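You operate a simulated robot arm through the tools that you are given. There is no shell and no other tool.

Carry out the task below with a simulated two-armed robot. There is one attempt and no reset: what you move stays moved.

Task
Unlock the hand press, seat the cap of the white valve and lock it again.
Fine: valve from the TO PRESS rack into the DONE tray; leave the swing plate out; red knob back to LOCK. Set down upright: what you pick out.

The check looks at the end state, three seconds after you hand in, the way a careful person would. Anything else that was tipped, shoved, dropped, spilled or broken makes it a failure. Lids that push on must go on centred and level and be pressed home; caps that screw on are set level and turned clockwise until they are tight.

Robot
Two 7-joint arms with three-finger grippers on one trunk that stands fixed in place. Base frame: the origin is at the foot of the trunk, x ahead of it, y to its left, z up; the work surface is at about z = 0.86. Readings come in m, degrees, newtons and seconds.
The left shoulder is at [0.03, 0.124, 1.133], the right one opposite. With the tool pointing down near the work surface each hand reaches from about 0.1 to 0.78 m from the base axis, measured 20 degrees to its own side. Payload 2.2 kg a hand.
The tool frame of a hand sits at the grasp point between the pads (the TCP): z along the fingers, y along the line on which they close. The tips reach 0.028 m beyond it. The gripper opens to 0.102 m. The gripper's body begins 0.071 m behind the TCP.
Orientation is told as [roll, pitch, yaw] about the base's x, y, z axes, in that order, counted from this pose: with the fingers straight down and closing along the base's y, the tool's x points along the base's -x, its y along +y and its z along -z.

Tools
- The arms move only by the tool step_arm. It takes "left_series", "right_series" or both (then of equal length, played together; a hand with none holds still); each is one flat list of numbers, 7 for each row, row after row: the gripper command, from -1 (fully open) to 1 (shut), values between in proportion, then the shift along the base's x, y, z in units of 25 mm (1.0 is 25 mm), then the turn, a rotation vector about the base's x, y, z in units of 8 degrees (1.0 is 8 degrees). In form: [claw, tx, ty, tz, wx, wy, wz, claw, tx, ty, tz, wx, wy, wz, ...]. A call has 1 to 20 rows; each row shifts and turns the commanded pose from where the row before left it. A call with a number of a shift or a turn outside -1 to 1 is refused whole. Each row takes 0.2 s and may step no farther than 0.05 m and 8.6 degrees from the row before; otherwise, or with a gripper value out of range, the whole call is refused. Where a pose cannot be reached the arm comes as near as it can. A force on the tool above 50 N (or 10 N above the force at the start of the call, whichever is more), or a blocked arm, ends the call early, and 0.2 s more pass. Each finger halts on what it meets, pressing with about 38 N; the grip force reading is that of the motor and also rises with nothing between the fingers. The clock runs only during rows and for 0.2 s after the last one: add rows that do not move to give the fingers time. The reply holds the time, the measured pose of the TCP, the force on the tool along the base axes, the opening and the grip force, in the units named above and with some noise, with the torque about the TCP (base axes, N m) and any sound that the robot's microphone picked up, and new pictures: "views" is both (left out), scene, wrist or none (wrist: the cameras of the hands that moved).
- Cameras (640 x 400 px; columns grow to the right, rows downward): "scene" is now at [0.0348, -0.0281, 1.8375]; the picture's right is [-0.40, -0.92, 0.00], its down [-0.77, 0.34, -0.54] and it looks along [0.49, -0.22, -0.84] (base axes); focal length 318 px, centre (320, 200). "left" rides on the left gripper at [0.072, 0.038, -0.086] in its tool frame; the picture's right is [-0.47, 0.89, 0.00], its down [-0.60, -0.32, -0.73] and it looks along [-0.65, -0.34, 0.68] (tool axes); focal length 256 px, centre (320, 200). "right" rides on the right gripper at [0.069, 0.044, -0.086] in its tool frame; the picture's right is [-0.53, 0.85, 0.00], its down [-0.58, -0.36, -0.73] and it looks along [-0.62, -0.39, 0.68] (tool axes); focal length 256 px, centre (320, 200). There is no depth. A picture from a camera that has moved, and an enlarged one, comes with that camera's place and axes in the base frame and with its lens.
- move_column(by): slides the trunk up (or, below 0, down) by that many m; the arms and the scene camera ride with it, the base frame stays. It gives what a move gives, with no picture.
- pan_tilt(pan, tilt): turns the head with the scene camera to pan (to the left, within 143 degrees either way) and tilt (down, from -29 to 69), counted from straight ahead of the robot. It gives what a move gives, and a new picture of the scene camera.
- zoom(camera, box): a new picture of the part [left, top, right, bottom] of that camera's present view, enlarged. It takes no simulated time.
- hand_in(): hands the job in; it is judged then, once.

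Nothing tells you positions but the pictures and the camera data. Unless the task says otherwise, let go and move clear before handing in.

The tools are called after "Call:" as a command line: name --argument value ..., lists and objects as JSON in quotes. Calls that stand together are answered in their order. step_arm: Moves the arms, as the interface text tells. Its arguments: {"type":"object","properties":{"left_series":{"type":"array"},"right_series":{"type":"array"},"views":{"type":"string","enum":["both","scene","wrist","none"]}},"required":[]} The other tools are called the same way: move_column (by) slides the trunk up or down; pan_tilt (pan, tilt) turns the head that bears the scene camera; zoom (camera, box) takes an enlarged picture of a part of a camera's view; hand_in () hands the job in.

At the start:

```text
clock: 0.0
left_eef_pos: [0.5697, 0.0122, 1.3516]
left_orientation: [0.0, 0.0, 0.0]
left_wrist_force: [-1.2, -0.7, -0.9]
left_moment: [-0.01, -0.03, -0.03]
left_width: 0.1018
left_finger_force: 0.0
right_eef_pos: [0.4108, -0.4167, 1.3042]
right_orientation: [0.1, 0.0, 0.0]
right_wrist_force: [0.8, 0.3, 0.3]
right_moment: [0.02, 0.0, 0.01]
right_width: 0.1023
right_finger_force: 0.0
trunk travel left (down, up): [-0.375, 0.165]
head pan, tilt: [-23.8, 57.6]
```

scene: 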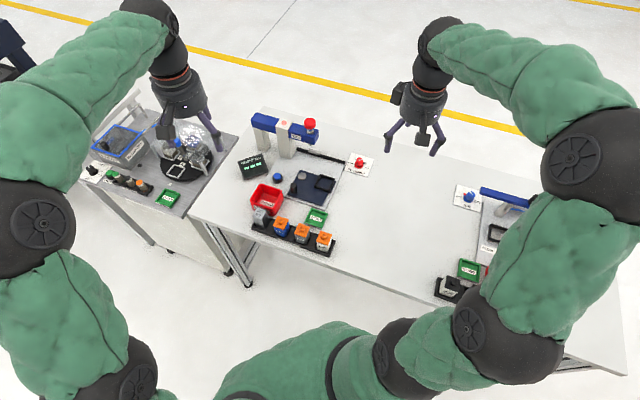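
right: 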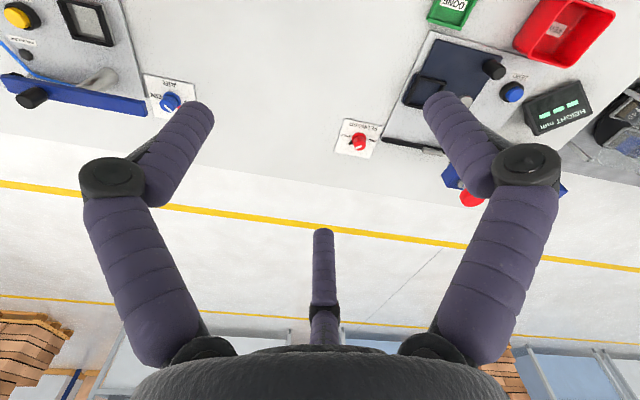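
left: 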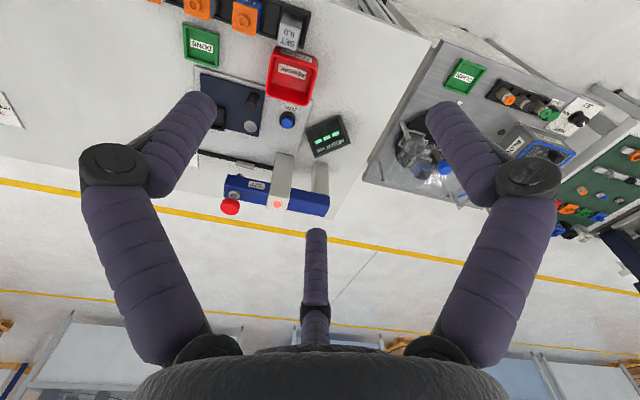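

I see several stations: a press in the middle with a blue arm, red knob and a rack of orange-capped items, one on the right with a blue lever, and one on the left. I'll zoom in to read the labels before I move anything.

Call:
zoom --camera "scene" --box '[220, 100, 400, 270]'

Call:
zoom --camera "scene" --box '[420, 160, 580, 310]'

Call:
zoom --camera "scene" --box '[70, 90, 250, 220]'

Call:
zoom --camera "right" --box '[320, 0, 640, 210]'

Call:
zoom --camera "right" --box '[0, 0, 220, 150]'

Call:
zoom --camera "left" --box '[120, 0, 360, 220]'

```text
2.35 times, centred on (310, 185) of scene
camera zoom: at [0.0348, -0.0281, 1.8375], right [-0.4, -0.92, 0.0], down [-0.77, 0.34, -0.54], along [0.49, -0.22, -0.84], focal length 749 px, centre (344, 235)
```

zoom: 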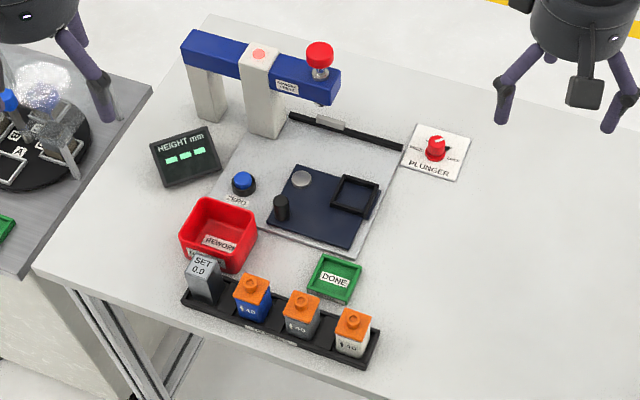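

```text
2.67 times, centred on (500, 235) of scene
camera zoom: at [0.0348, -0.0281, 1.8375], right [-0.4, -0.92, 0.0], down [-0.77, 0.34, -0.54], along [0.49, -0.22, -0.84], focal length 849 px, centre (-160, 107)
```

zoom: 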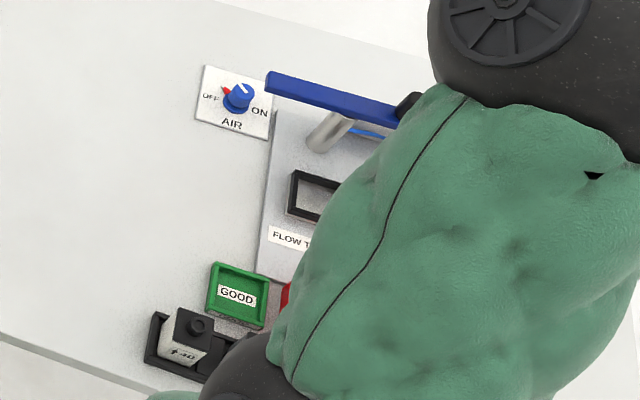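

```text
3.08 times, centred on (160, 155) of scene
camera zoom: at [0.0348, -0.0281, 1.8375], right [-0.4, -0.92, 0.0], down [-0.77, 0.34, -0.54], along [0.49, -0.22, -0.84], focal length 980 px, centre (812, 338)
```

zoom: 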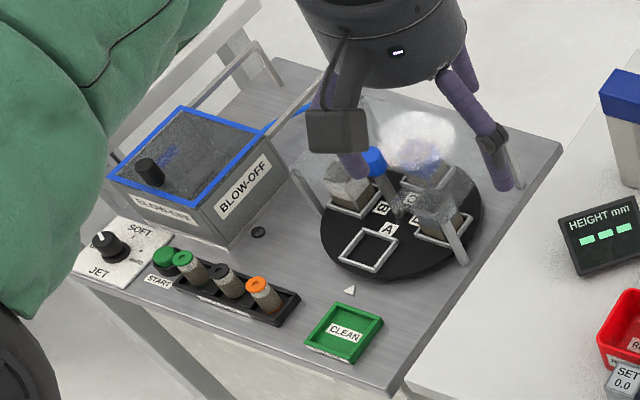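

```text
1.90 times, centred on (480, 105) of right
camera zoom: at [0.3433, -0.3737, 1.389], right [0.53, 0.85, 0.0], down [0.58, -0.36, 0.73], along [0.62, -0.39, -0.68], focal length 488 px, centre (15, 381)
```

zoom: 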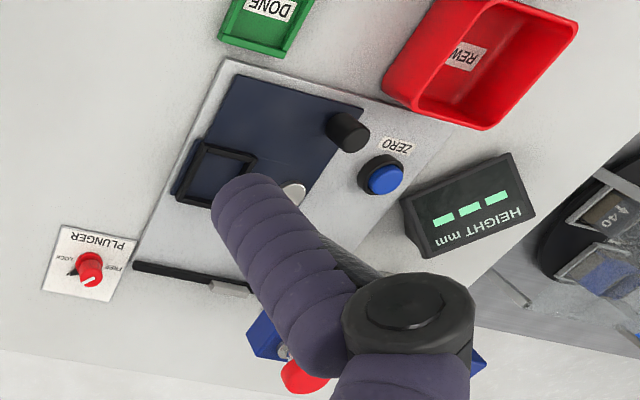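

```text
2.67 times, centred on (110, 75) of right
camera zoom: at [0.3433, -0.3737, 1.389], right [0.53, 0.85, 0.0], down [0.58, -0.36, 0.73], along [0.62, -0.39, -0.68], focal length 683 px, centre (880, 533)
```

zoom: 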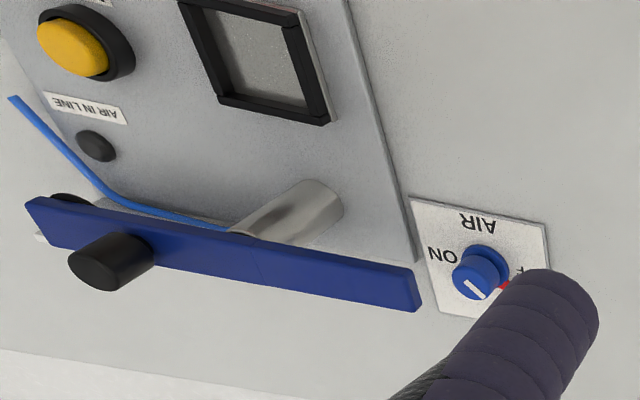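

```text
1.82 times, centred on (240, 110) of left
camera zoom: at [0.497, 0.0515, 1.4385], right [0.47, 0.89, 0.0], down [0.6, -0.32, 0.73], along [0.65, -0.34, -0.68], focal length 465 px, centre (466, 364)
```

zoom: 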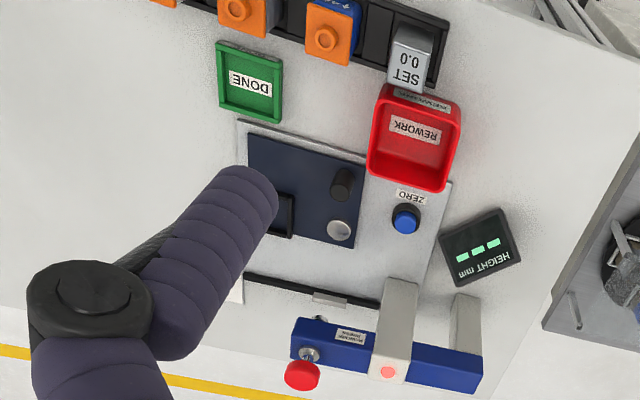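

The middle station is the hand press: a blue arm with a red plunger, a PLUNGER FREE/LOCK knob, a navy swing plate with a nest, and a rack of SET, blue, grey and white valves. I'll zoom in further on each part.

Call:
zoom --camera "scene" --box '[245, 105, 325, 155]'

Call:
zoom --camera "scene" --box '[270, 145, 350, 215]'

Call:
zoom --camera "scene" --box '[245, 200, 345, 260]'

Call:
zoom --camera "scene" --box '[340, 145, 384, 185]'

Call:
zoom --camera "left" --box '[180, 140, 350, 230]'

Call:
zoom --camera "right" --box '[325, 100, 405, 165]'

```text
8.00 times, centred on (285, 130) of scene
camera zoom: at [0.0348, -0.0281, 1.8375], right [-0.4, -0.92, 0.0], down [-0.77, 0.34, -0.54], along [0.49, -0.22, -0.84], focal length 2547 px, centre (600, 760)
```

zoom: 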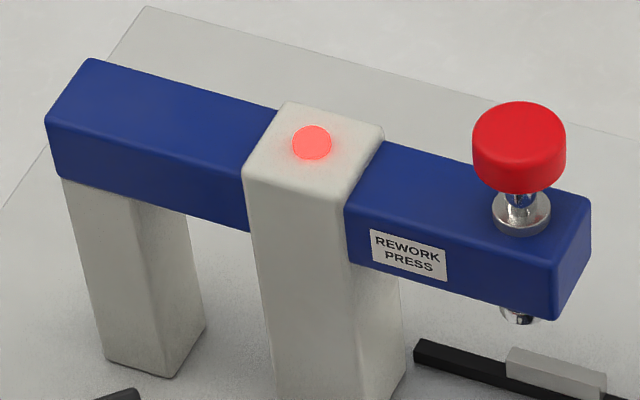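

```text
5.71 times, centred on (310, 180) of scene
camera zoom: at [0.0348, -0.0281, 1.8375], right [-0.4, -0.92, 0.0], down [-0.77, 0.34, -0.54], along [0.49, -0.22, -0.84], focal length 1820 px, centre (377, 314)
```

zoom: 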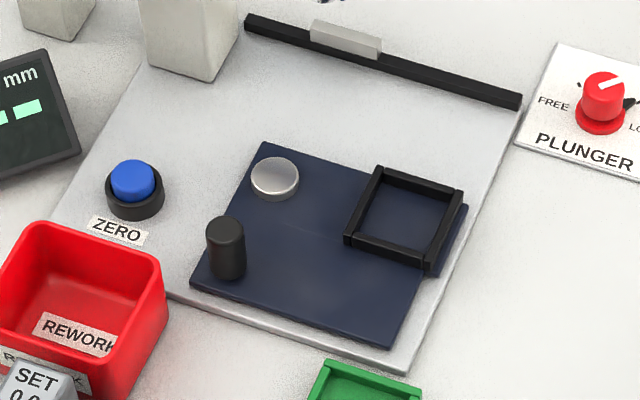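

```text
6.40 times, centred on (295, 230) of scene
camera zoom: at [0.0348, -0.0281, 1.8375], right [-0.4, -0.92, 0.0], down [-0.77, 0.34, -0.54], along [0.49, -0.22, -0.84], focal length 2038 px, centre (480, 8)
```

zoom: 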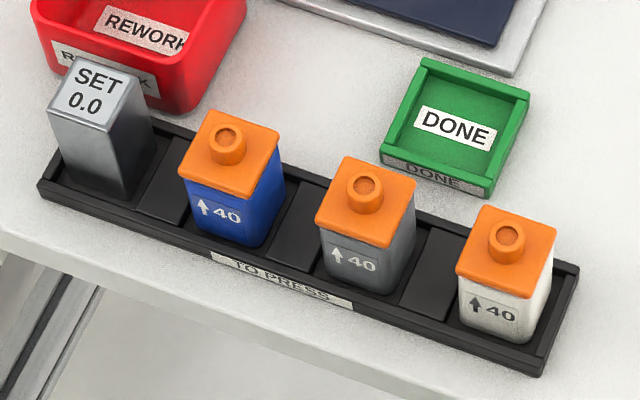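

```text
10.00 times, centred on (362, 165) of scene
camera zoom: at [0.0348, -0.0281, 1.8375], right [-0.4, -0.92, 0.0], down [-0.77, 0.34, -0.54], along [0.49, -0.22, -0.84], focal length 3184 px, centre (-100, 550)
```

zoom: 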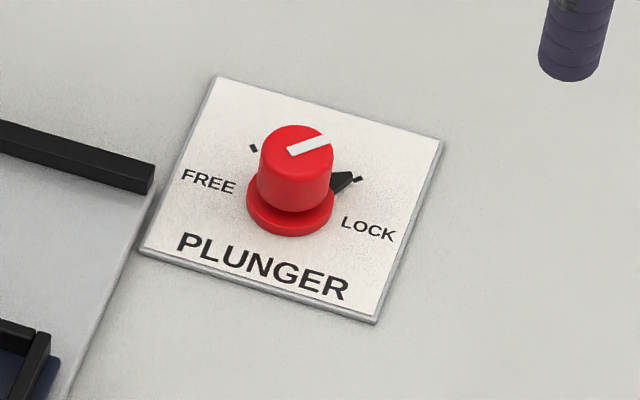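

```text
3.76 times, centred on (265, 185) of left
camera zoom: at [0.497, 0.0515, 1.4385], right [0.47, 0.89, 0.0], down [0.6, -0.32, 0.73], along [0.65, -0.34, -0.68], focal length 964 px, centre (527, 256)
```

zoom: 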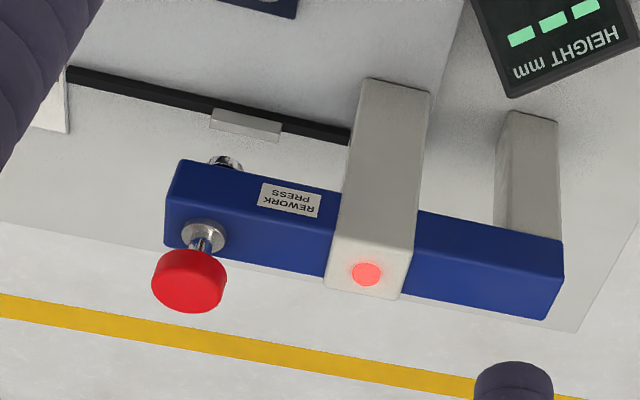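

```text
6.15 times, centred on (365, 132) of right
camera zoom: at [0.3433, -0.3737, 1.389], right [0.53, 0.85, 0.0], down [0.58, -0.36, 0.73], along [0.62, -0.39, -0.68], focal length 1575 px, centre (43, 615)
```

zoom: 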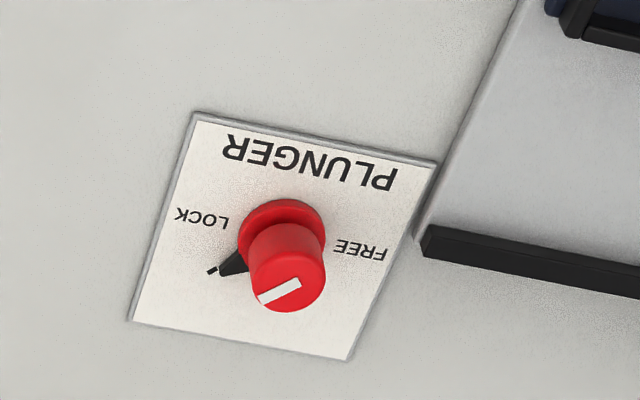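

The station sits at about -45° yaw. My estimates are: red knob near (0.683, -0.478, top 0.905), plunger top near (0.775, -0.316, 1.08), pivot near (0.707, -0.252), nest near (0.649, -0.319) and white valve near (0.43, -0.22). Next I'll bring the right hand low on the near side so its wrist camera can look at the white valve and rack up close.

Call:
step_arm --right_series '[-1, -0.43, 0.975, -0.75, 0, 0, 0, -1, -0.43, 0.975, -0.75, 0, 0, 0, -1, -0.43, 0.975, -0.75, 0, 0, 0, -1, -0.43, 0.975, -0.75, 0, 0, 0, -1, -0.43, 0.975, -0.75, 0, 0, 0, -1, -0.43, 0.975, -0.75, 0, 0, 0, -1, -0.43, 0.975, -0.75, 0, 0, 0, -1, -0.43, 0.975, -0.75, 0, 0, 0, -1, -0.43, 0.975, -0.75, 0, 0, 0, -1, -0.43, 0.975, -0.75, 0, 0, 0, -1, -0.43, 0.975, -0.75, 0, 0, 0, -1, -0.43, 0.975, -0.75, 0, 0, 0]' --views "both"

```text
clock: 2.6
left_eef_pos: [0.5703, 0.013, 1.3516]
left_orientation: [0.0, 0.1, 0.1]
left_wrist_force: [0.0, 0.3, 0.0]
left_moment: [0.01, -0.02, 0.06]
left_width: 0.1019
left_finger_force: 0.0
right_eef_pos: [0.2814, -0.1205, 1.0788]
right_orientation: [0.0, 0.0, 0.1]
right_wrist_force: [0.1, 0.0, -0.2]
right_moment: [0.01, 0.0, -0.01]
right_width: 0.1019
right_finger_force: 0.0
trunk travel left (down, up): [-0.375, 0.165]
head pan, tilt: [-23.8, 57.6]
camera scene: at [0.035, -0.0272, 1.8376], right [-0.4, -0.92, 0.0], down [-0.77, 0.34, -0.54], along [0.49, -0.22, -0.84], focal length 318 px, centre (320, 200)
camera right: at [0.215, -0.0786, 1.1641], right [0.53, 0.84, 0.0], down [0.58, -0.36, 0.73], along [0.62, -0.39, -0.68], focal length 256 px, centre (320, 200)
```

scene: 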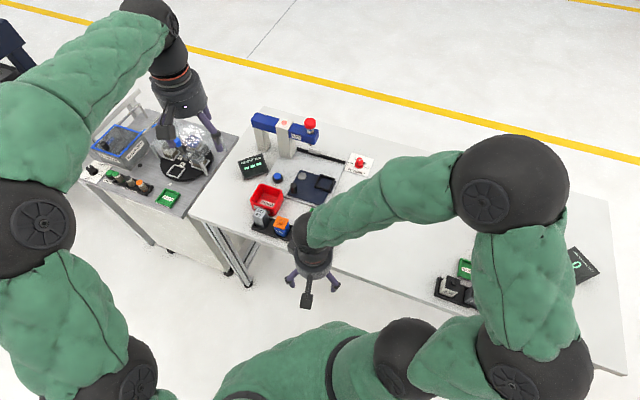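
right: 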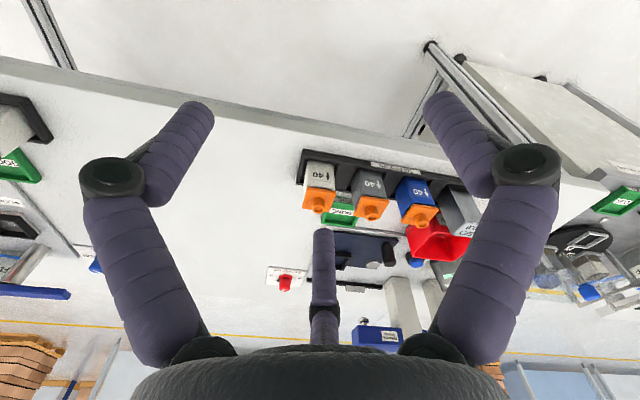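

Call:
zoom --camera "right" --box '[290, 140, 410, 225]'

Call:
zoom --camera "right" --box '[330, 190, 480, 300]'

Call:
zoom --camera "right" --box '[290, 155, 350, 215]'

```text
4.71 times, centred on (350, 182) of right
camera zoom: at [0.215, -0.0786, 1.1641], right [0.53, 0.84, 0.0], down [0.58, -0.36, 0.73], along [0.62, -0.39, -0.68], focal length 1205 px, centre (179, 282)
```

zoom: 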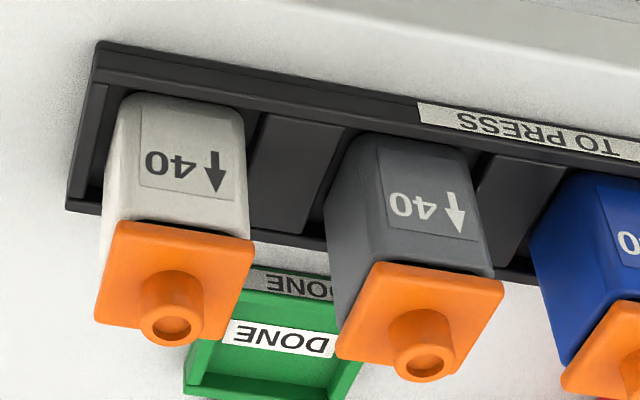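

```text
3.64 times, centred on (405, 245) of right
camera zoom: at [0.215, -0.0786, 1.1641], right [0.53, 0.84, 0.0], down [0.58, -0.36, 0.73], along [0.62, -0.39, -0.68], focal length 931 px, centre (11, 36)
```

zoom: 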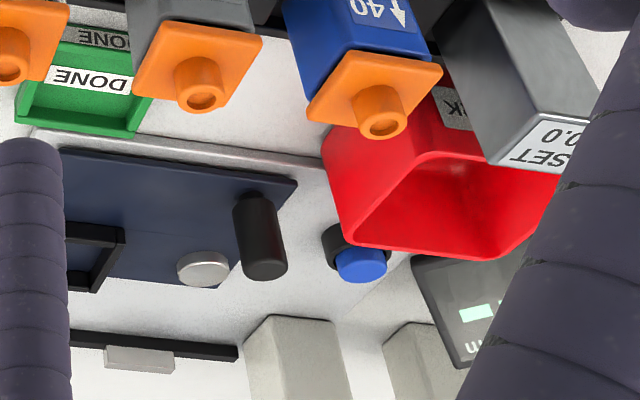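

```text
6.67 times, centred on (320, 185) of right
camera zoom: at [0.215, -0.0786, 1.1641], right [0.53, 0.84, 0.0], down [0.58, -0.36, 0.73], along [0.62, -0.39, -0.68], focal length 1707 px, centre (320, 300)
```

zoom: 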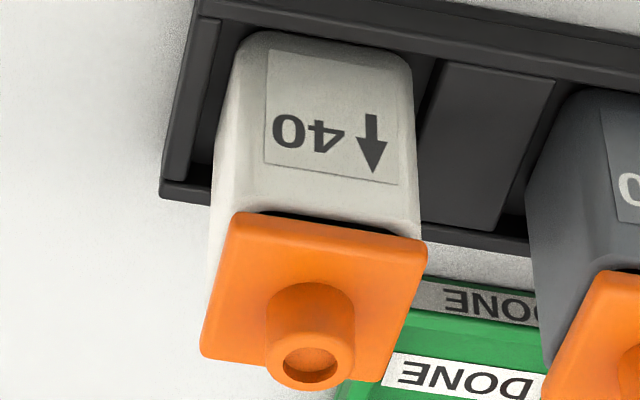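

The cap sits raised, with a small gap and a slight overhang, and its boss top is at about (0.430, -0.216, 0.944). I need to grip the body only, so I'll check the finger shape before choosing a grasp.

Call:
zoom --camera "scene" --box '[140, 70, 240, 170]'

Call:
zoom --camera "scene" --box '[270, 210, 360, 310]'

Call:
zoom --camera "left" --box '[60, 80, 360, 380]'

```text
4.00 times, centred on (190, 120) of scene
camera zoom: at [0.035, -0.0272, 1.8376], right [-0.4, -0.92, 0.0], down [-0.77, 0.34, -0.54], along [0.49, -0.22, -0.84], focal length 1274 px, centre (840, 520)
```

zoom: 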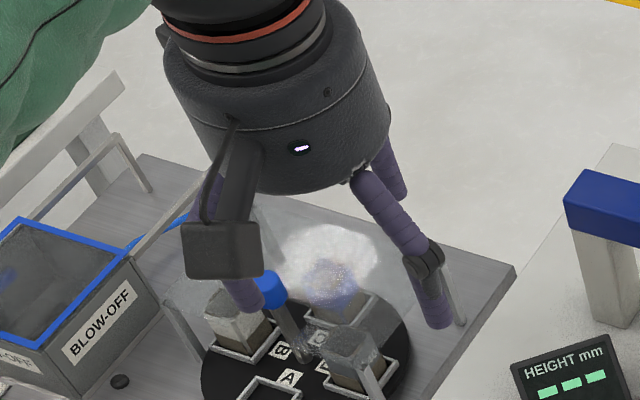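

```text
4.00 times, centred on (315, 260) of scene
camera zoom: at [0.035, -0.0272, 1.8376], right [-0.4, -0.92, 0.0], down [-0.77, 0.34, -0.54], along [0.49, -0.22, -0.84], focal length 1274 px, centre (340, -40)
```

zoom: 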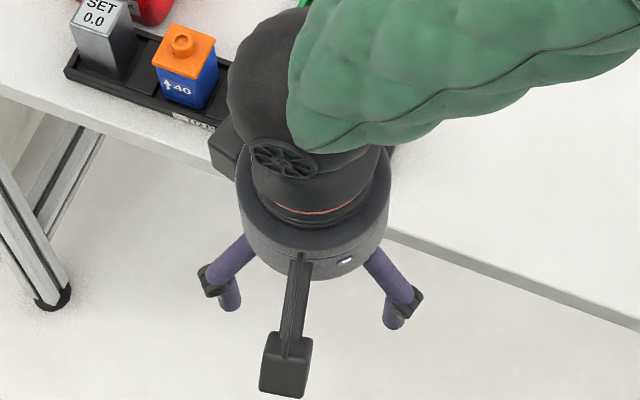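

```text
1.33 times, centred on (210, 230) of left
camera zoom: at [0.4972, 0.0522, 1.4384], right [0.47, 0.89, 0.0], down [0.6, -0.32, 0.73], along [0.65, -0.34, -0.68], focal length 341 px, centre (467, 160)
```

zoom: 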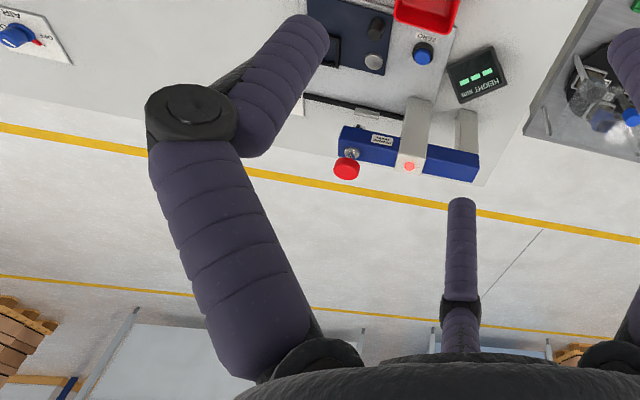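

The hand looks like it has three fingers although the text describes two. I'll close and reopen the right gripper in free air to see how the fingers actually move.

Call:
step_arm --right_series '[0.2, 0, 0, 0, 0, 0, 0, 0.2, 0, 0, 0, 0, 0, 0, 0.2, 0, 0, 0, 0, 0, 0]' --views "both"

Call:
zoom --camera "scene" --box '[270, 210, 360, 310]'

Call:
step_arm --right_series '[1, 0, 0, 0, 0, 0, 0, 1, 0, 0, 0, 0, 0, 0, 1, 0, 0, 0, 0, 0, 0]' --views "both"

Call:
zoom --camera "scene" --box '[270, 210, 360, 310]'

```text
clock: 3.4
left_eef_pos: [0.5696, 0.0128, 1.3511]
left_orientation: [0.0, 0.0, 0.0]
left_wrist_force: [0.1, 0.4, 0.2]
left_moment: [-0.03, -0.02, -0.03]
left_width: 0.1019
left_finger_force: 0.1
right_eef_pos: [0.2826, -0.1222, 1.08]
right_orientation: [0.0, -0.1, 0.0]
right_wrist_force: [0.0, -0.4, -0.4]
right_moment: [-0.01, -0.01, -0.03]
right_width: 0.0409
right_finger_force: 0.1
trunk travel left (down, up): [-0.375, 0.165]
head pan, tilt: [-23.8, 57.6]
camera scene: at [0.0348, -0.028, 1.8375], right [-0.4, -0.92, 0.0], down [-0.77, 0.34, -0.54], along [0.49, -0.22, -0.84], focal length 318 px, centre (320, 200)
camera right: at [0.2149, -0.0794, 1.1642], right [0.53, 0.85, 0.0], down [0.58, -0.36, 0.73], along [0.62, -0.39, -0.68], focal length 256 px, centre (320, 200)
```

scene: 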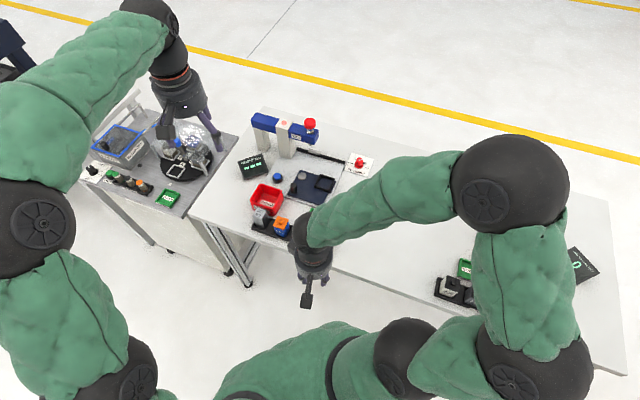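
right: 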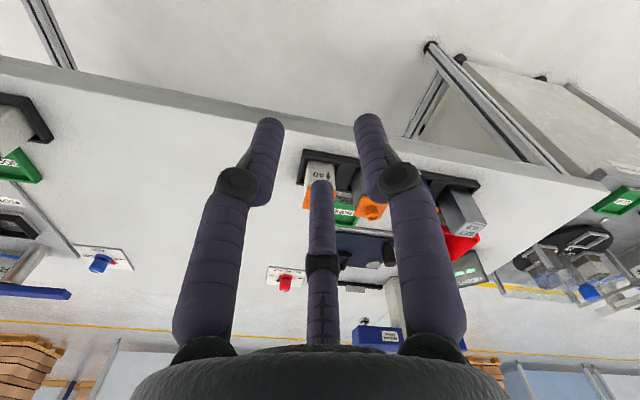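

```text
4.00 times, centred on (315, 260) of scene
camera zoom: at [0.0348, -0.028, 1.8375], right [-0.4, -0.92, 0.0], down [-0.77, 0.34, -0.54], along [0.49, -0.22, -0.84], focal length 1274 px, centre (340, -40)
```

zoom: 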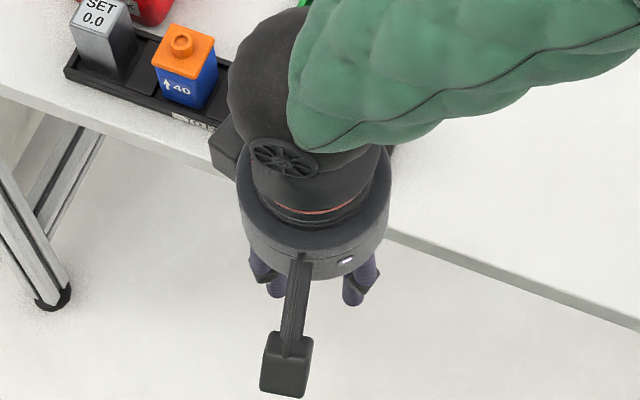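

```text
clock: 4.2
left_eef_pos: [0.5692, 0.012, 1.3523]
left_orientation: [0.0, 0.0, -0.1]
left_wrist_force: [0.4, 0.1, -1.2]
left_moment: [0.01, 0.01, 0.0]
left_width: 0.102
left_finger_force: 0.0
right_eef_pos: [0.2831, -0.1223, 1.0797]
right_orientation: [0.1, 0.0, -0.1]
right_wrist_force: [0.2, 0.3, 0.0]
right_moment: [0.0, -0.04, 0.0]
right_width: 0.0021
right_finger_force: 31.3
trunk travel left (down, up): [-0.375, 0.165]
head pan, tilt: [-23.8, 57.6]
camera scene: at [0.0348, -0.0281, 1.8375], right [-0.4, -0.92, 0.0], down [-0.77, 0.34, -0.54], along [0.49, -0.22, -0.84], focal length 318 px, centre (320, 200)
camera right: at [0.2149, -0.0794, 1.1642], right [0.53, 0.85, 0.0], down [0.58, -0.36, 0.73], along [0.62, -0.39, -0.68], focal length 256 px, centre (320, 200)
```

scene: 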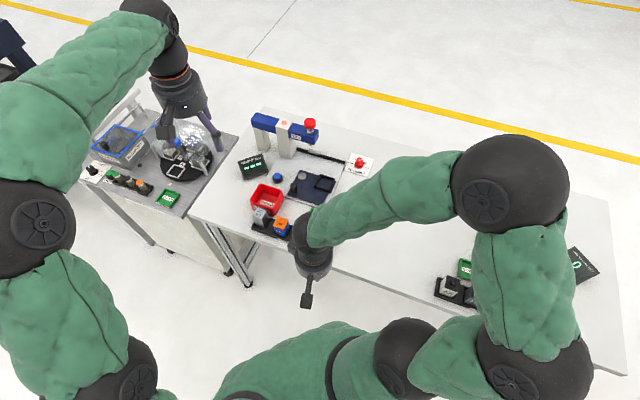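
right: 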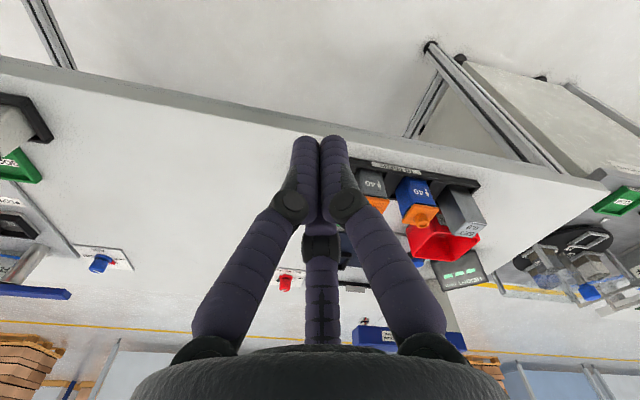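

```text
4.00 times, centred on (315, 260) of scene
camera zoom: at [0.0348, -0.0281, 1.8375], right [-0.4, -0.92, 0.0], down [-0.77, 0.34, -0.54], along [0.49, -0.22, -0.84], focal length 1274 px, centre (340, -40)
```

zoom: 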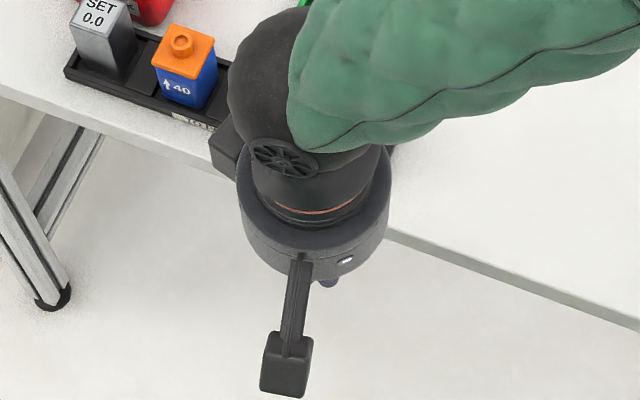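

All the fingers close symmetrically on the TCP axis. Next I'll take the right hand over the red knob at safe height, part open and turned to -45° yaw so it has room to turn +90° from LOCK to FREE.

Call:
step_arm --right_series '[-0.1, 1, -0.89, 0, 0, 0, -0.3516, -0.1, 1, -0.89, 0, 0, 0, -0.3516, -0.1, 1, -0.89, 0, 0, 0, -0.3516, -0.1, 1, -0.89, 0, 0, 0, -0.3516, -0.1, 1, -0.89, 0, 0, 0, -0.3516, -0.1, 1, -0.89, 0, 0, 0, -0.3516, -0.1, 1, -0.89, 0, 0, 0, -0.3516, -0.1, 1, -0.89, 0, 0, 0, -0.3516, -0.1, 1, -0.89, 0, 0, 0, -0.3516, -0.1, 1, -0.89, 0, 0, 0, -0.3516, -0.1, 1, -0.89, 0, 0, 0, -0.3516, -0.1, 1, -0.89, 0, 0, 0, -0.3516, -0.1, 1, -0.89, 0, 0, 0, -0.3516, -0.1, 1, -0.89, 0, 0, 0, -0.3516]' --views "both"

```text
clock: 7.2
left_eef_pos: [0.5711, 0.012, 1.3506]
left_orientation: [0.0, 0.1, 0.0]
left_wrist_force: [-0.7, -0.4, -0.1]
left_moment: [0.0, 0.02, -0.04]
left_width: 0.1022
left_finger_force: 0.0
right_eef_pos: [0.6339, -0.437, 1.0792]
right_orientation: [0.0, 0.1, -39.4]
right_wrist_force: [-0.1, -0.2, 0.0]
right_moment: [0.02, 0.0, 0.03]
right_width: 0.0565
right_finger_force: 0.1
trunk travel left (down, up): [-0.375, 0.165]
head pan, tilt: [-23.8, 57.6]
camera scene: at [0.0364, -0.0289, 1.8375], right [-0.4, -0.92, 0.0], down [-0.77, 0.34, -0.54], along [0.49, -0.22, -0.84], focal length 318 px, centre (320, 200)
camera right: at [0.6099, -0.3597, 1.1639], right [0.95, 0.31, 0.0], down [0.22, -0.65, 0.73], along [0.23, -0.69, -0.68], focal length 256 px, centre (320, 200)
```

scene: 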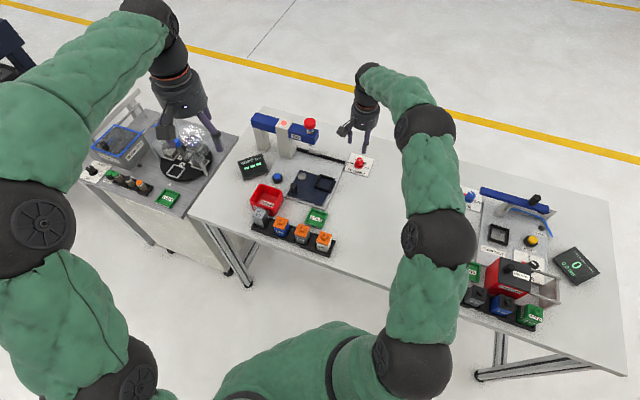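
right: 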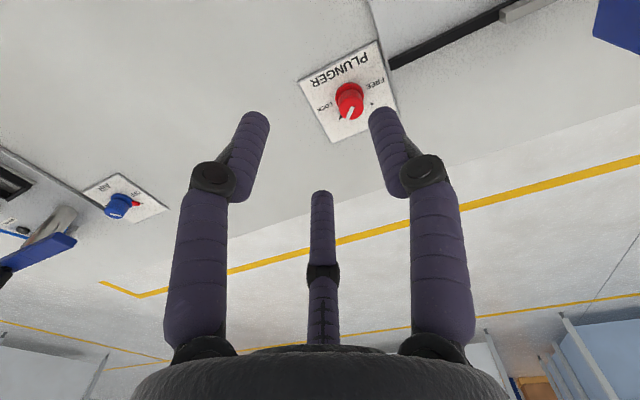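

The hand reached there with a vertical tool. Now I'll move over the knob axis and take a look before going down.

Call:
step_arm --right_series '[-0.1, 0.65, -0.55, -0.5, 0, 0, -0.2, -0.1, 0.65, -0.55, -0.5, 0, 0, -0.2, -0.1, 0.66, -0.54, -0.5, 0, 0, -0.2, -0.1, 0, 0, -0.5, 0, 0, -0.1, -0.1, 0, 0, 0, 0, 0, 0]' --views "both"

```text
clock: 8.4
left_eef_pos: [0.5711, 0.0128, 1.3521]
left_orientation: [0.0, 0.0, 0.0]
left_wrist_force: [-0.8, -0.2, 0.4]
left_moment: [-0.02, -0.01, 0.01]
left_width: 0.102
left_finger_force: 0.0
right_eef_pos: [0.6803, -0.476, 1.0291]
right_orientation: [0.0, 0.0, -44.9]
right_wrist_force: [0.6, -0.1, 0.1]
right_moment: [0.01, 0.0, 0.0]
right_width: 0.0561
right_finger_force: 0.0
trunk travel left (down, up): [-0.375, 0.165]
head pan, tilt: [-23.8, 57.6]
camera scene: at [0.0349, -0.028, 1.8376], right [-0.4, -0.92, 0.0], down [-0.77, 0.34, -0.54], along [0.49, -0.22, -0.84], focal length 318 px, centre (320, 200)
camera right: at [0.6639, -0.3972, 1.1142], right [0.98, 0.22, 0.0], down [0.15, -0.67, 0.73], along [0.16, -0.71, -0.68], focal length 256 px, centre (320, 200)
```

scene: 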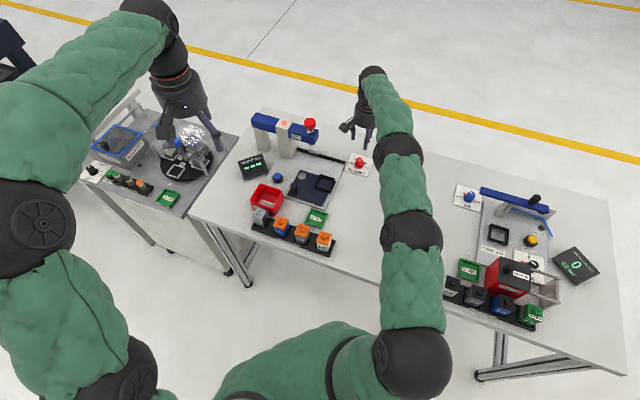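
right: 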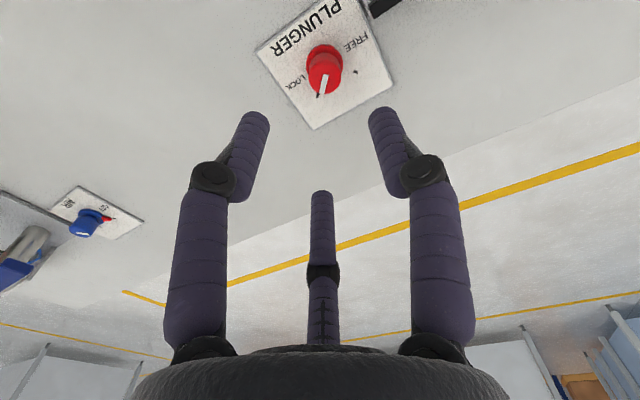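

Call:
zoom --camera "right" --box '[270, 20, 380, 130]'

Call:
zoom --camera "scene" --box '[335, 105, 395, 185]'

```text
3.64 times, centred on (325, 75) of right
camera zoom: at [0.6639, -0.3972, 1.1142], right [0.98, 0.22, 0.0], down [0.15, -0.67, 0.73], along [0.16, -0.71, -0.68], focal length 931 px, centre (302, 654)
```

zoom: 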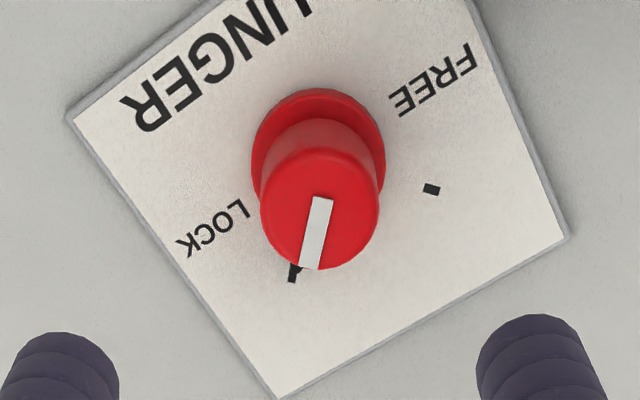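

```text
5.00 times, centred on (365, 145) of scene
camera zoom: at [0.0349, -0.028, 1.8376], right [-0.4, -0.92, 0.0], down [-0.77, 0.34, -0.54], along [0.49, -0.22, -0.84], focal length 1592 px, centre (95, 475)
```

zoom: 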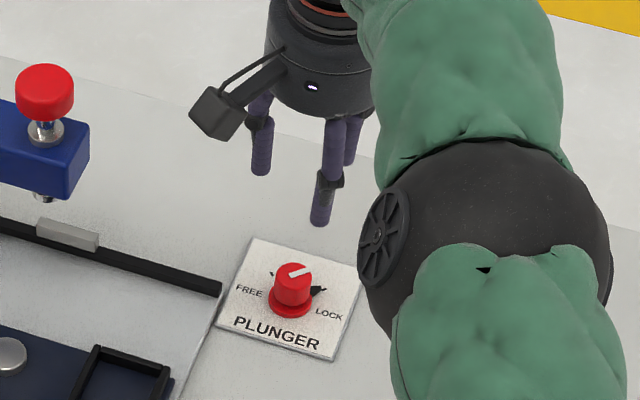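

The knob axis comes out at about (0.685, -0.4775), a few mm off the tool axis, so I'll correct for that. Then I'll lower the open fingers around the knob.

Call:
step_arm --right_series '[-0.1, 0.19, -0.06, -0.9, 0, 0, 0, -0.1, 0, 0, -0.98, 0, 0, 0, -0.1, 0, 0, -0.98, 0, 0, 0, -0.1, 0, 0, -0.98, 0, 0, 0, -0.1, 0, 0, -0.98, 0, 0, 0, -0.1, 0, 0, 0, 0, 0, 0]' --views "both"

Call:
zoom --camera "right" --box '[220, 50, 420, 200]'

Call:
zoom --camera "scene" --box '[335, 125, 395, 185]'

```text
clock: 9.8
left_eef_pos: [0.5699, 0.0133, 1.3526]
left_orientation: [-0.1, 0.0, 0.0]
left_wrist_force: [0.2, -0.6, 0.6]
left_moment: [0.01, -0.01, 0.05]
left_width: 0.1019
left_finger_force: 0.1
right_eef_pos: [0.6776, -0.4731, 0.9106]
right_orientation: [0.0, -0.1, -45.0]
right_wrist_force: [-0.6, 0.5, -0.4]
right_moment: [-0.01, -0.01, -0.02]
right_width: 0.056
right_finger_force: 0.1
right hand out of reach, approached as far as the arm can: row 4
trunk travel left (down, up): [-0.375, 0.165]
head pan, tilt: [-23.8, 57.6]
camera scene: at [0.0353, -0.0276, 1.8376], right [-0.4, -0.92, 0.0], down [-0.77, 0.34, -0.54], along [0.49, -0.22, -0.84], focal length 318 px, centre (320, 200)
camera right: at [0.6607, -0.3941, 0.9947], right [0.98, 0.22, 0.0], down [0.15, -0.67, 0.73], along [0.16, -0.71, -0.68], focal length 256 px, centre (320, 200)
```

scene: 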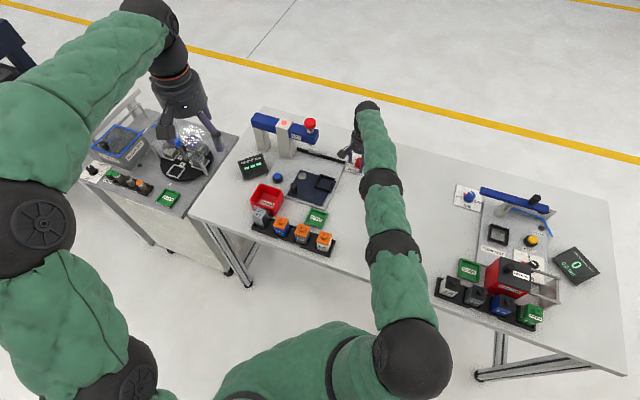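
right: 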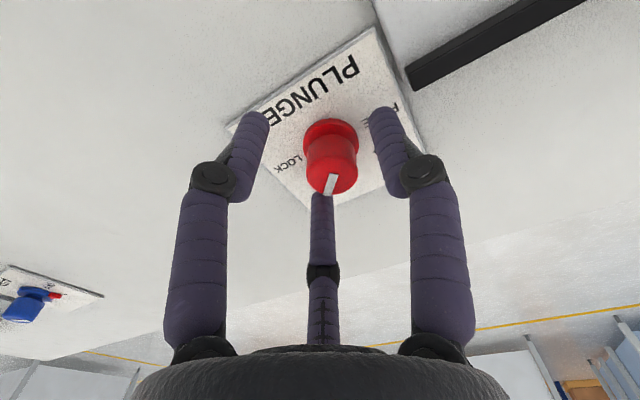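

```text
2.67 times, centred on (320, 125) of right
camera zoom: at [0.6607, -0.3941, 0.9947], right [0.98, 0.22, 0.0], down [0.15, -0.67, 0.73], along [0.16, -0.71, -0.68], focal length 683 px, centre (320, 400)
```

zoom: 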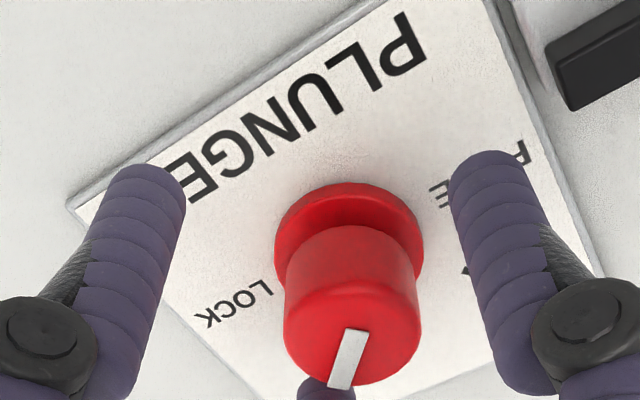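

```text
6.67 times, centred on (365, 155) of scene
camera zoom: at [0.0353, -0.0276, 1.8376], right [-0.4, -0.92, 0.0], down [-0.77, 0.34, -0.54], along [0.49, -0.22, -0.84], focal length 2123 px, centre (20, 500)
```

zoom: 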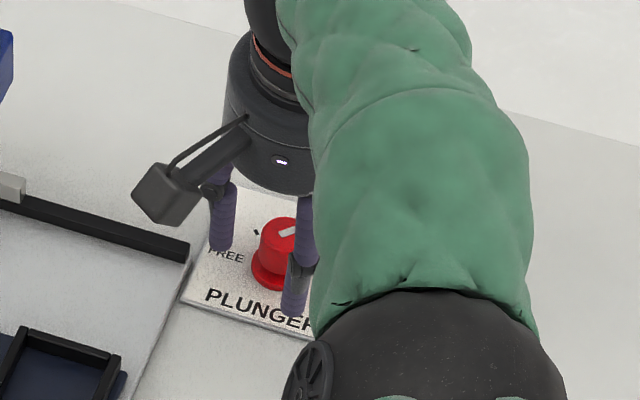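

At this height the arm falls about 8 mm short of the knob axis. I'll tilt the tool about 10° so the fingers point outward, which brings the wrist inward, and re-centre on the knob.

Call:
step_arm --right_series '[-0.1, 0, 0, 0.1, -0.6, -0.179, 0, -0.1, 0, 0, 0, -0.6, -0.179, 0, -0.1, 0, 0, 0, 0, 0, 0]' --views "wrist"

Call:
zoom --camera "right" --box '[220, 50, 420, 200]'

```text
clock: 10.6
left_eef_pos: [0.5698, 0.0123, 1.3516]
left_orientation: [0.0, 0.0, 0.0]
left_wrist_force: [0.0, 0.6, 0.4]
left_moment: [0.02, 0.02, -0.02]
left_width: 0.102
left_finger_force: 0.1
right_eef_pos: [0.6828, -0.4759, 0.9112]
right_orientation: [-4.8, -8.7, -44.6]
right_wrist_force: [0.0, -0.1, -0.2]
right_moment: [0.03, -0.01, -0.01]
right_width: 0.0564
right_finger_force: 0.0
right hand out of reach, approached as far as the arm can: row 2
trunk travel left (down, up): [-0.375, 0.165]
head pan, tilt: [-23.8, 57.6]
camera right: at [0.6628, -0.3834, 0.9803], right [0.98, 0.22, 0.01], down [0.11, -0.53, 0.84], along [0.19, -0.82, -0.55], focal length 256 px, centre (320, 200)
```

right: 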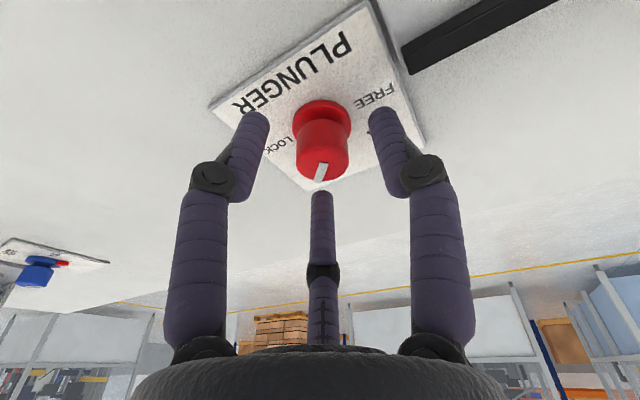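

```text
2.67 times, centred on (320, 125) of right
camera zoom: at [0.6628, -0.3834, 0.9803], right [0.98, 0.22, 0.01], down [0.11, -0.53, 0.84], along [0.19, -0.82, -0.55], focal length 683 px, centre (320, 400)
```

zoom: 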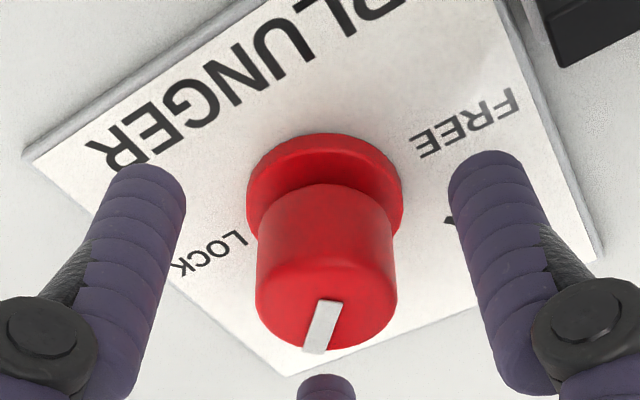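

The hand is now within 3 mm of the axis but still at its reach limit. I'll raise it 0.07 m and lower the trunk 0.07 m, so the shoulder comes nearer wrist height and I gain some margin.

Call:
step_arm --right_series '[-0.1, 0, 0, 0.933, 0, 0, 0, -0.1, 0, 0, 0.933, 0, 0, 0, -0.1, 0, 0, 0.933, 0, 0, 0, -0.1, 0, 0, 0, 0, 0, 0]' --views "none"

Call:
move_column --by -0.07

Call:
zoom --camera "right" --box '[220, 50, 420, 200]'

```text
clock: 11.6
left_eef_pos: [0.5698, 0.0123, 1.3512]
left_orientation: [0.0, 0.0, -0.1]
left_wrist_force: [0.0, -0.2, 0.1]
left_moment: [0.0, 0.01, -0.02]
left_width: 0.1022
left_finger_force: 0.0
right_eef_pos: [0.6946, -0.4793, 0.9787]
right_orientation: [-4.8, -8.7, -44.6]
right_wrist_force: [0.0, 0.3, 0.1]
right_moment: [0.02, -0.02, -0.01]
right_width: 0.056
right_finger_force: 0.2
right hand out of reach, approached as far as the arm can: row 1, 2
trunk travel left (down, up): [-0.375, 0.165]
head pan, tilt: [-23.8, 57.6]
```

```text
clock: 12.7
left_eef_pos: [0.5703, 0.0113, 1.2834]
left_orientation: [0.0, 0.0, -0.1]
left_wrist_force: [-0.9, 0.0, 0.4]
left_moment: [0.01, 0.01, 0.0]
left_width: 0.102
left_finger_force: 0.0
right_eef_pos: [0.6933, -0.4797, 0.91]
right_orientation: [-4.8, -8.7, -44.6]
right_wrist_force: [0.5, 0.4, -0.1]
right_moment: [0.03, 0.0, 0.01]
right_width: 0.0561
right_finger_force: 0.1
trunk travel left (down, up): [-0.305, 0.235]
head pan, tilt: [-23.8, 57.6]
```

```text
2.67 times, centred on (320, 125) of right
camera zoom: at [0.6736, -0.3879, 0.9789], right [0.98, 0.22, 0.01], down [0.11, -0.53, 0.84], along [0.19, -0.82, -0.55], focal length 683 px, centre (320, 400)
```

zoom: 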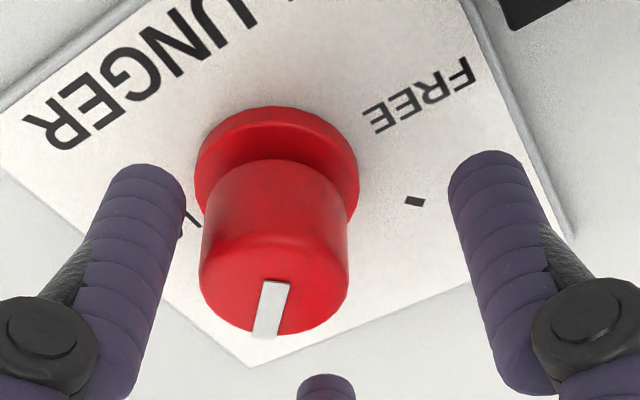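

With the trunk lowered there is margin. The TCP reads (0.693, -0.480), so I'll shift about 8 mm back onto the knob axis and check.

Call:
step_arm --right_series '[-0.1, -0.33, 0.06, -0.2, 0, 0, 0, -0.1, 0, 0, 0, 0, 0, 0]' --views "wrist"

Call:
zoom --camera "right" --box '[220, 50, 420, 200]'

Call:
zoom --camera "scene" --box '[330, 115, 390, 175]'

```text
clock: 13.3
left_eef_pos: [0.5697, 0.0128, 1.2821]
left_orientation: [0.0, 0.0, 0.0]
left_wrist_force: [0.0, 0.1, 0.4]
left_moment: [0.0, 0.02, -0.01]
left_width: 0.1023
left_finger_force: 0.0
right_eef_pos: [0.6915, -0.4821, 0.9016]
right_orientation: [-4.8, -8.6, -44.7]
right_wrist_force: [-0.2, 0.7, 0.4]
right_moment: [0.01, -0.02, -0.02]
right_width: 0.056
right_finger_force: 0.0
right hand out of reach, approached as far as the arm can: row 1
trunk travel left (down, up): [-0.305, 0.235]
head pan, tilt: [-23.8, 57.6]
camera right: at [0.6717, -0.39, 0.9719], right [0.98, 0.22, 0.01], down [0.11, -0.53, 0.84], along [0.19, -0.82, -0.55], focal length 256 px, centre (320, 200)
```

right: 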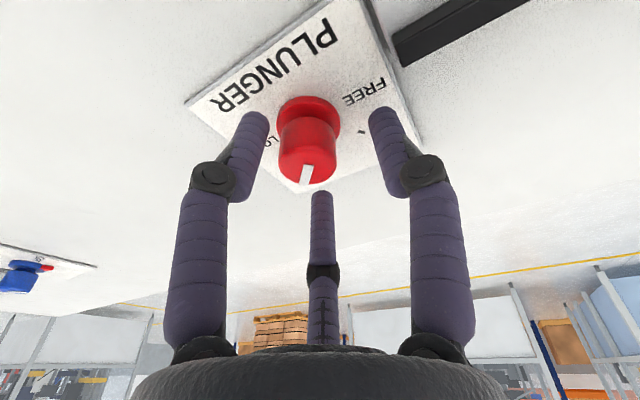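

```text
2.67 times, centred on (320, 125) of right
camera zoom: at [0.6717, -0.39, 0.9719], right [0.98, 0.22, 0.01], down [0.11, -0.53, 0.84], along [0.19, -0.82, -0.55], focal length 683 px, centre (320, 400)
```

zoom: 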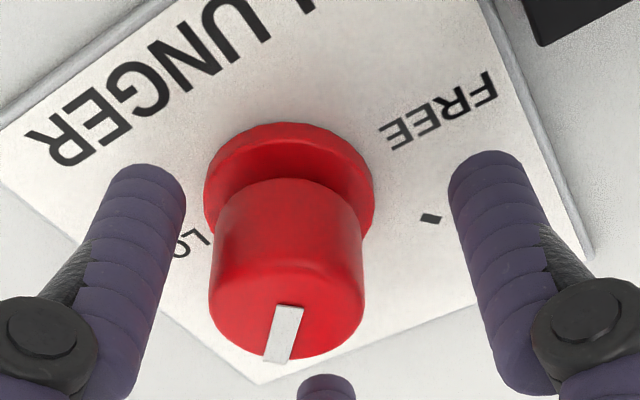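

```text
6.67 times, centred on (360, 145) of scene
camera zoom: at [0.0349, -0.0279, 1.7676], right [-0.4, -0.92, 0.0], down [-0.77, 0.34, -0.54], along [0.49, -0.22, -0.84], focal length 2123 px, centre (53, 567)
```

zoom: 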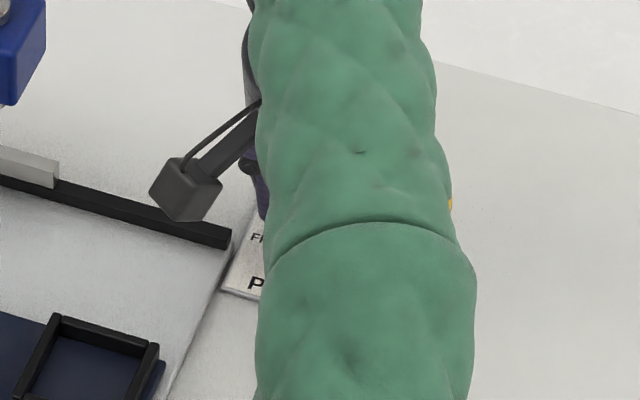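

The arm is at the edge of its range again and ended up 5 mm off. I'll raise the hand, lower the trunk another 0.06 m and re-check the centring.

Call:
step_arm --right_series '[-0.1, 0, 0, 0.8, 0, 0, 0, -0.1, 0, 0, 0.8, 0, 0, 0, -0.1, 0, 0, 0.8, 0, 0, 0, -0.1, 0, 0, 0, 0, 0, 0]' --views "none"

Call:
move_column --by -0.055

Call:
zoom --camera "right" --box '[220, 50, 420, 200]'

Call:
zoom --camera "scene" --box '[240, 50, 480, 300]'

```text
clock: 14.3
left_eef_pos: [0.5698, 0.0116, 1.2813]
left_orientation: [0.0, 0.1, 0.1]
left_wrist_force: [-0.2, -0.1, 0.3]
left_moment: [-0.01, 0.02, 0.01]
left_width: 0.1022
left_finger_force: 0.1
right_eef_pos: [0.6968, -0.4839, 0.9614]
right_orientation: [-5.0, -8.5, -44.5]
right_wrist_force: [-0.2, -0.6, -0.8]
right_moment: [-0.01, 0.03, -0.01]
right_width: 0.0561
right_finger_force: 0.0
right hand out of reach, approached as far as the arm can: row 2
trunk travel left (down, up): [-0.305, 0.235]
head pan, tilt: [-23.8, 57.6]
```

```text
clock: 15.2
left_eef_pos: [0.5689, 0.0122, 1.2269]
left_orientation: [0.1, 0.1, -0.1]
left_wrist_force: [-0.7, 0.1, -0.1]
left_moment: [-0.03, 0.0, -0.01]
left_width: 0.102
left_finger_force: 0.0
right_eef_pos: [0.6969, -0.4838, 0.9075]
right_orientation: [-5.0, -8.7, -44.6]
right_wrist_force: [-0.6, 0.0, 0.0]
right_moment: [-0.01, 0.03, 0.01]
right_width: 0.0559
right_finger_force: 0.0
trunk travel left (down, up): [-0.25, 0.29]
head pan, tilt: [-23.8, 57.6]
```

```text
2.67 times, centred on (320, 125) of right
camera zoom: at [0.6768, -0.3913, 0.9767], right [0.98, 0.22, 0.01], down [0.11, -0.53, 0.84], along [0.19, -0.82, -0.55], focal length 683 px, centre (320, 400)
```

zoom: 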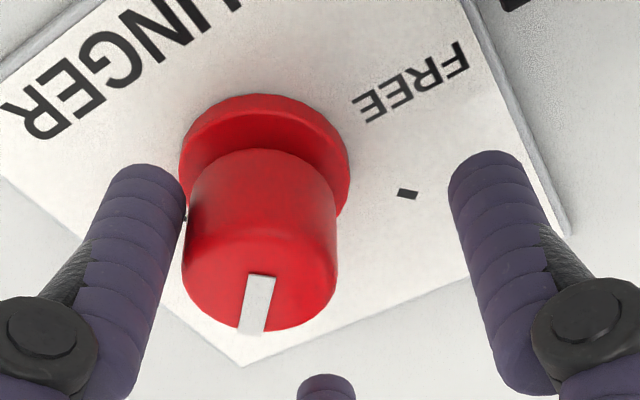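

```text
1.60 times, centred on (360, 175) of scene
camera zoom: at [0.0346, -0.028, 1.7127], right [-0.4, -0.92, 0.0], down [-0.77, 0.34, -0.54], along [0.49, -0.22, -0.84], focal length 510 px, centre (256, 240)
```

zoom: 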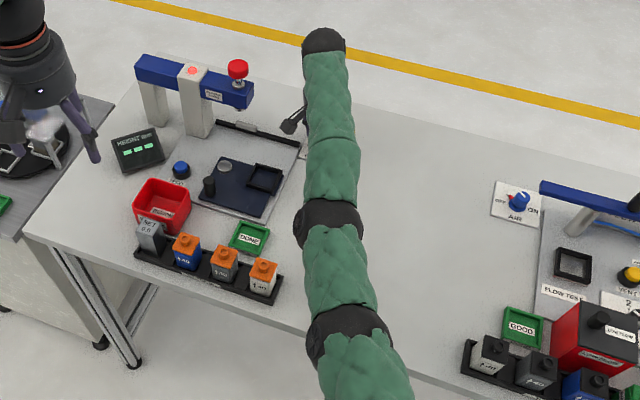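

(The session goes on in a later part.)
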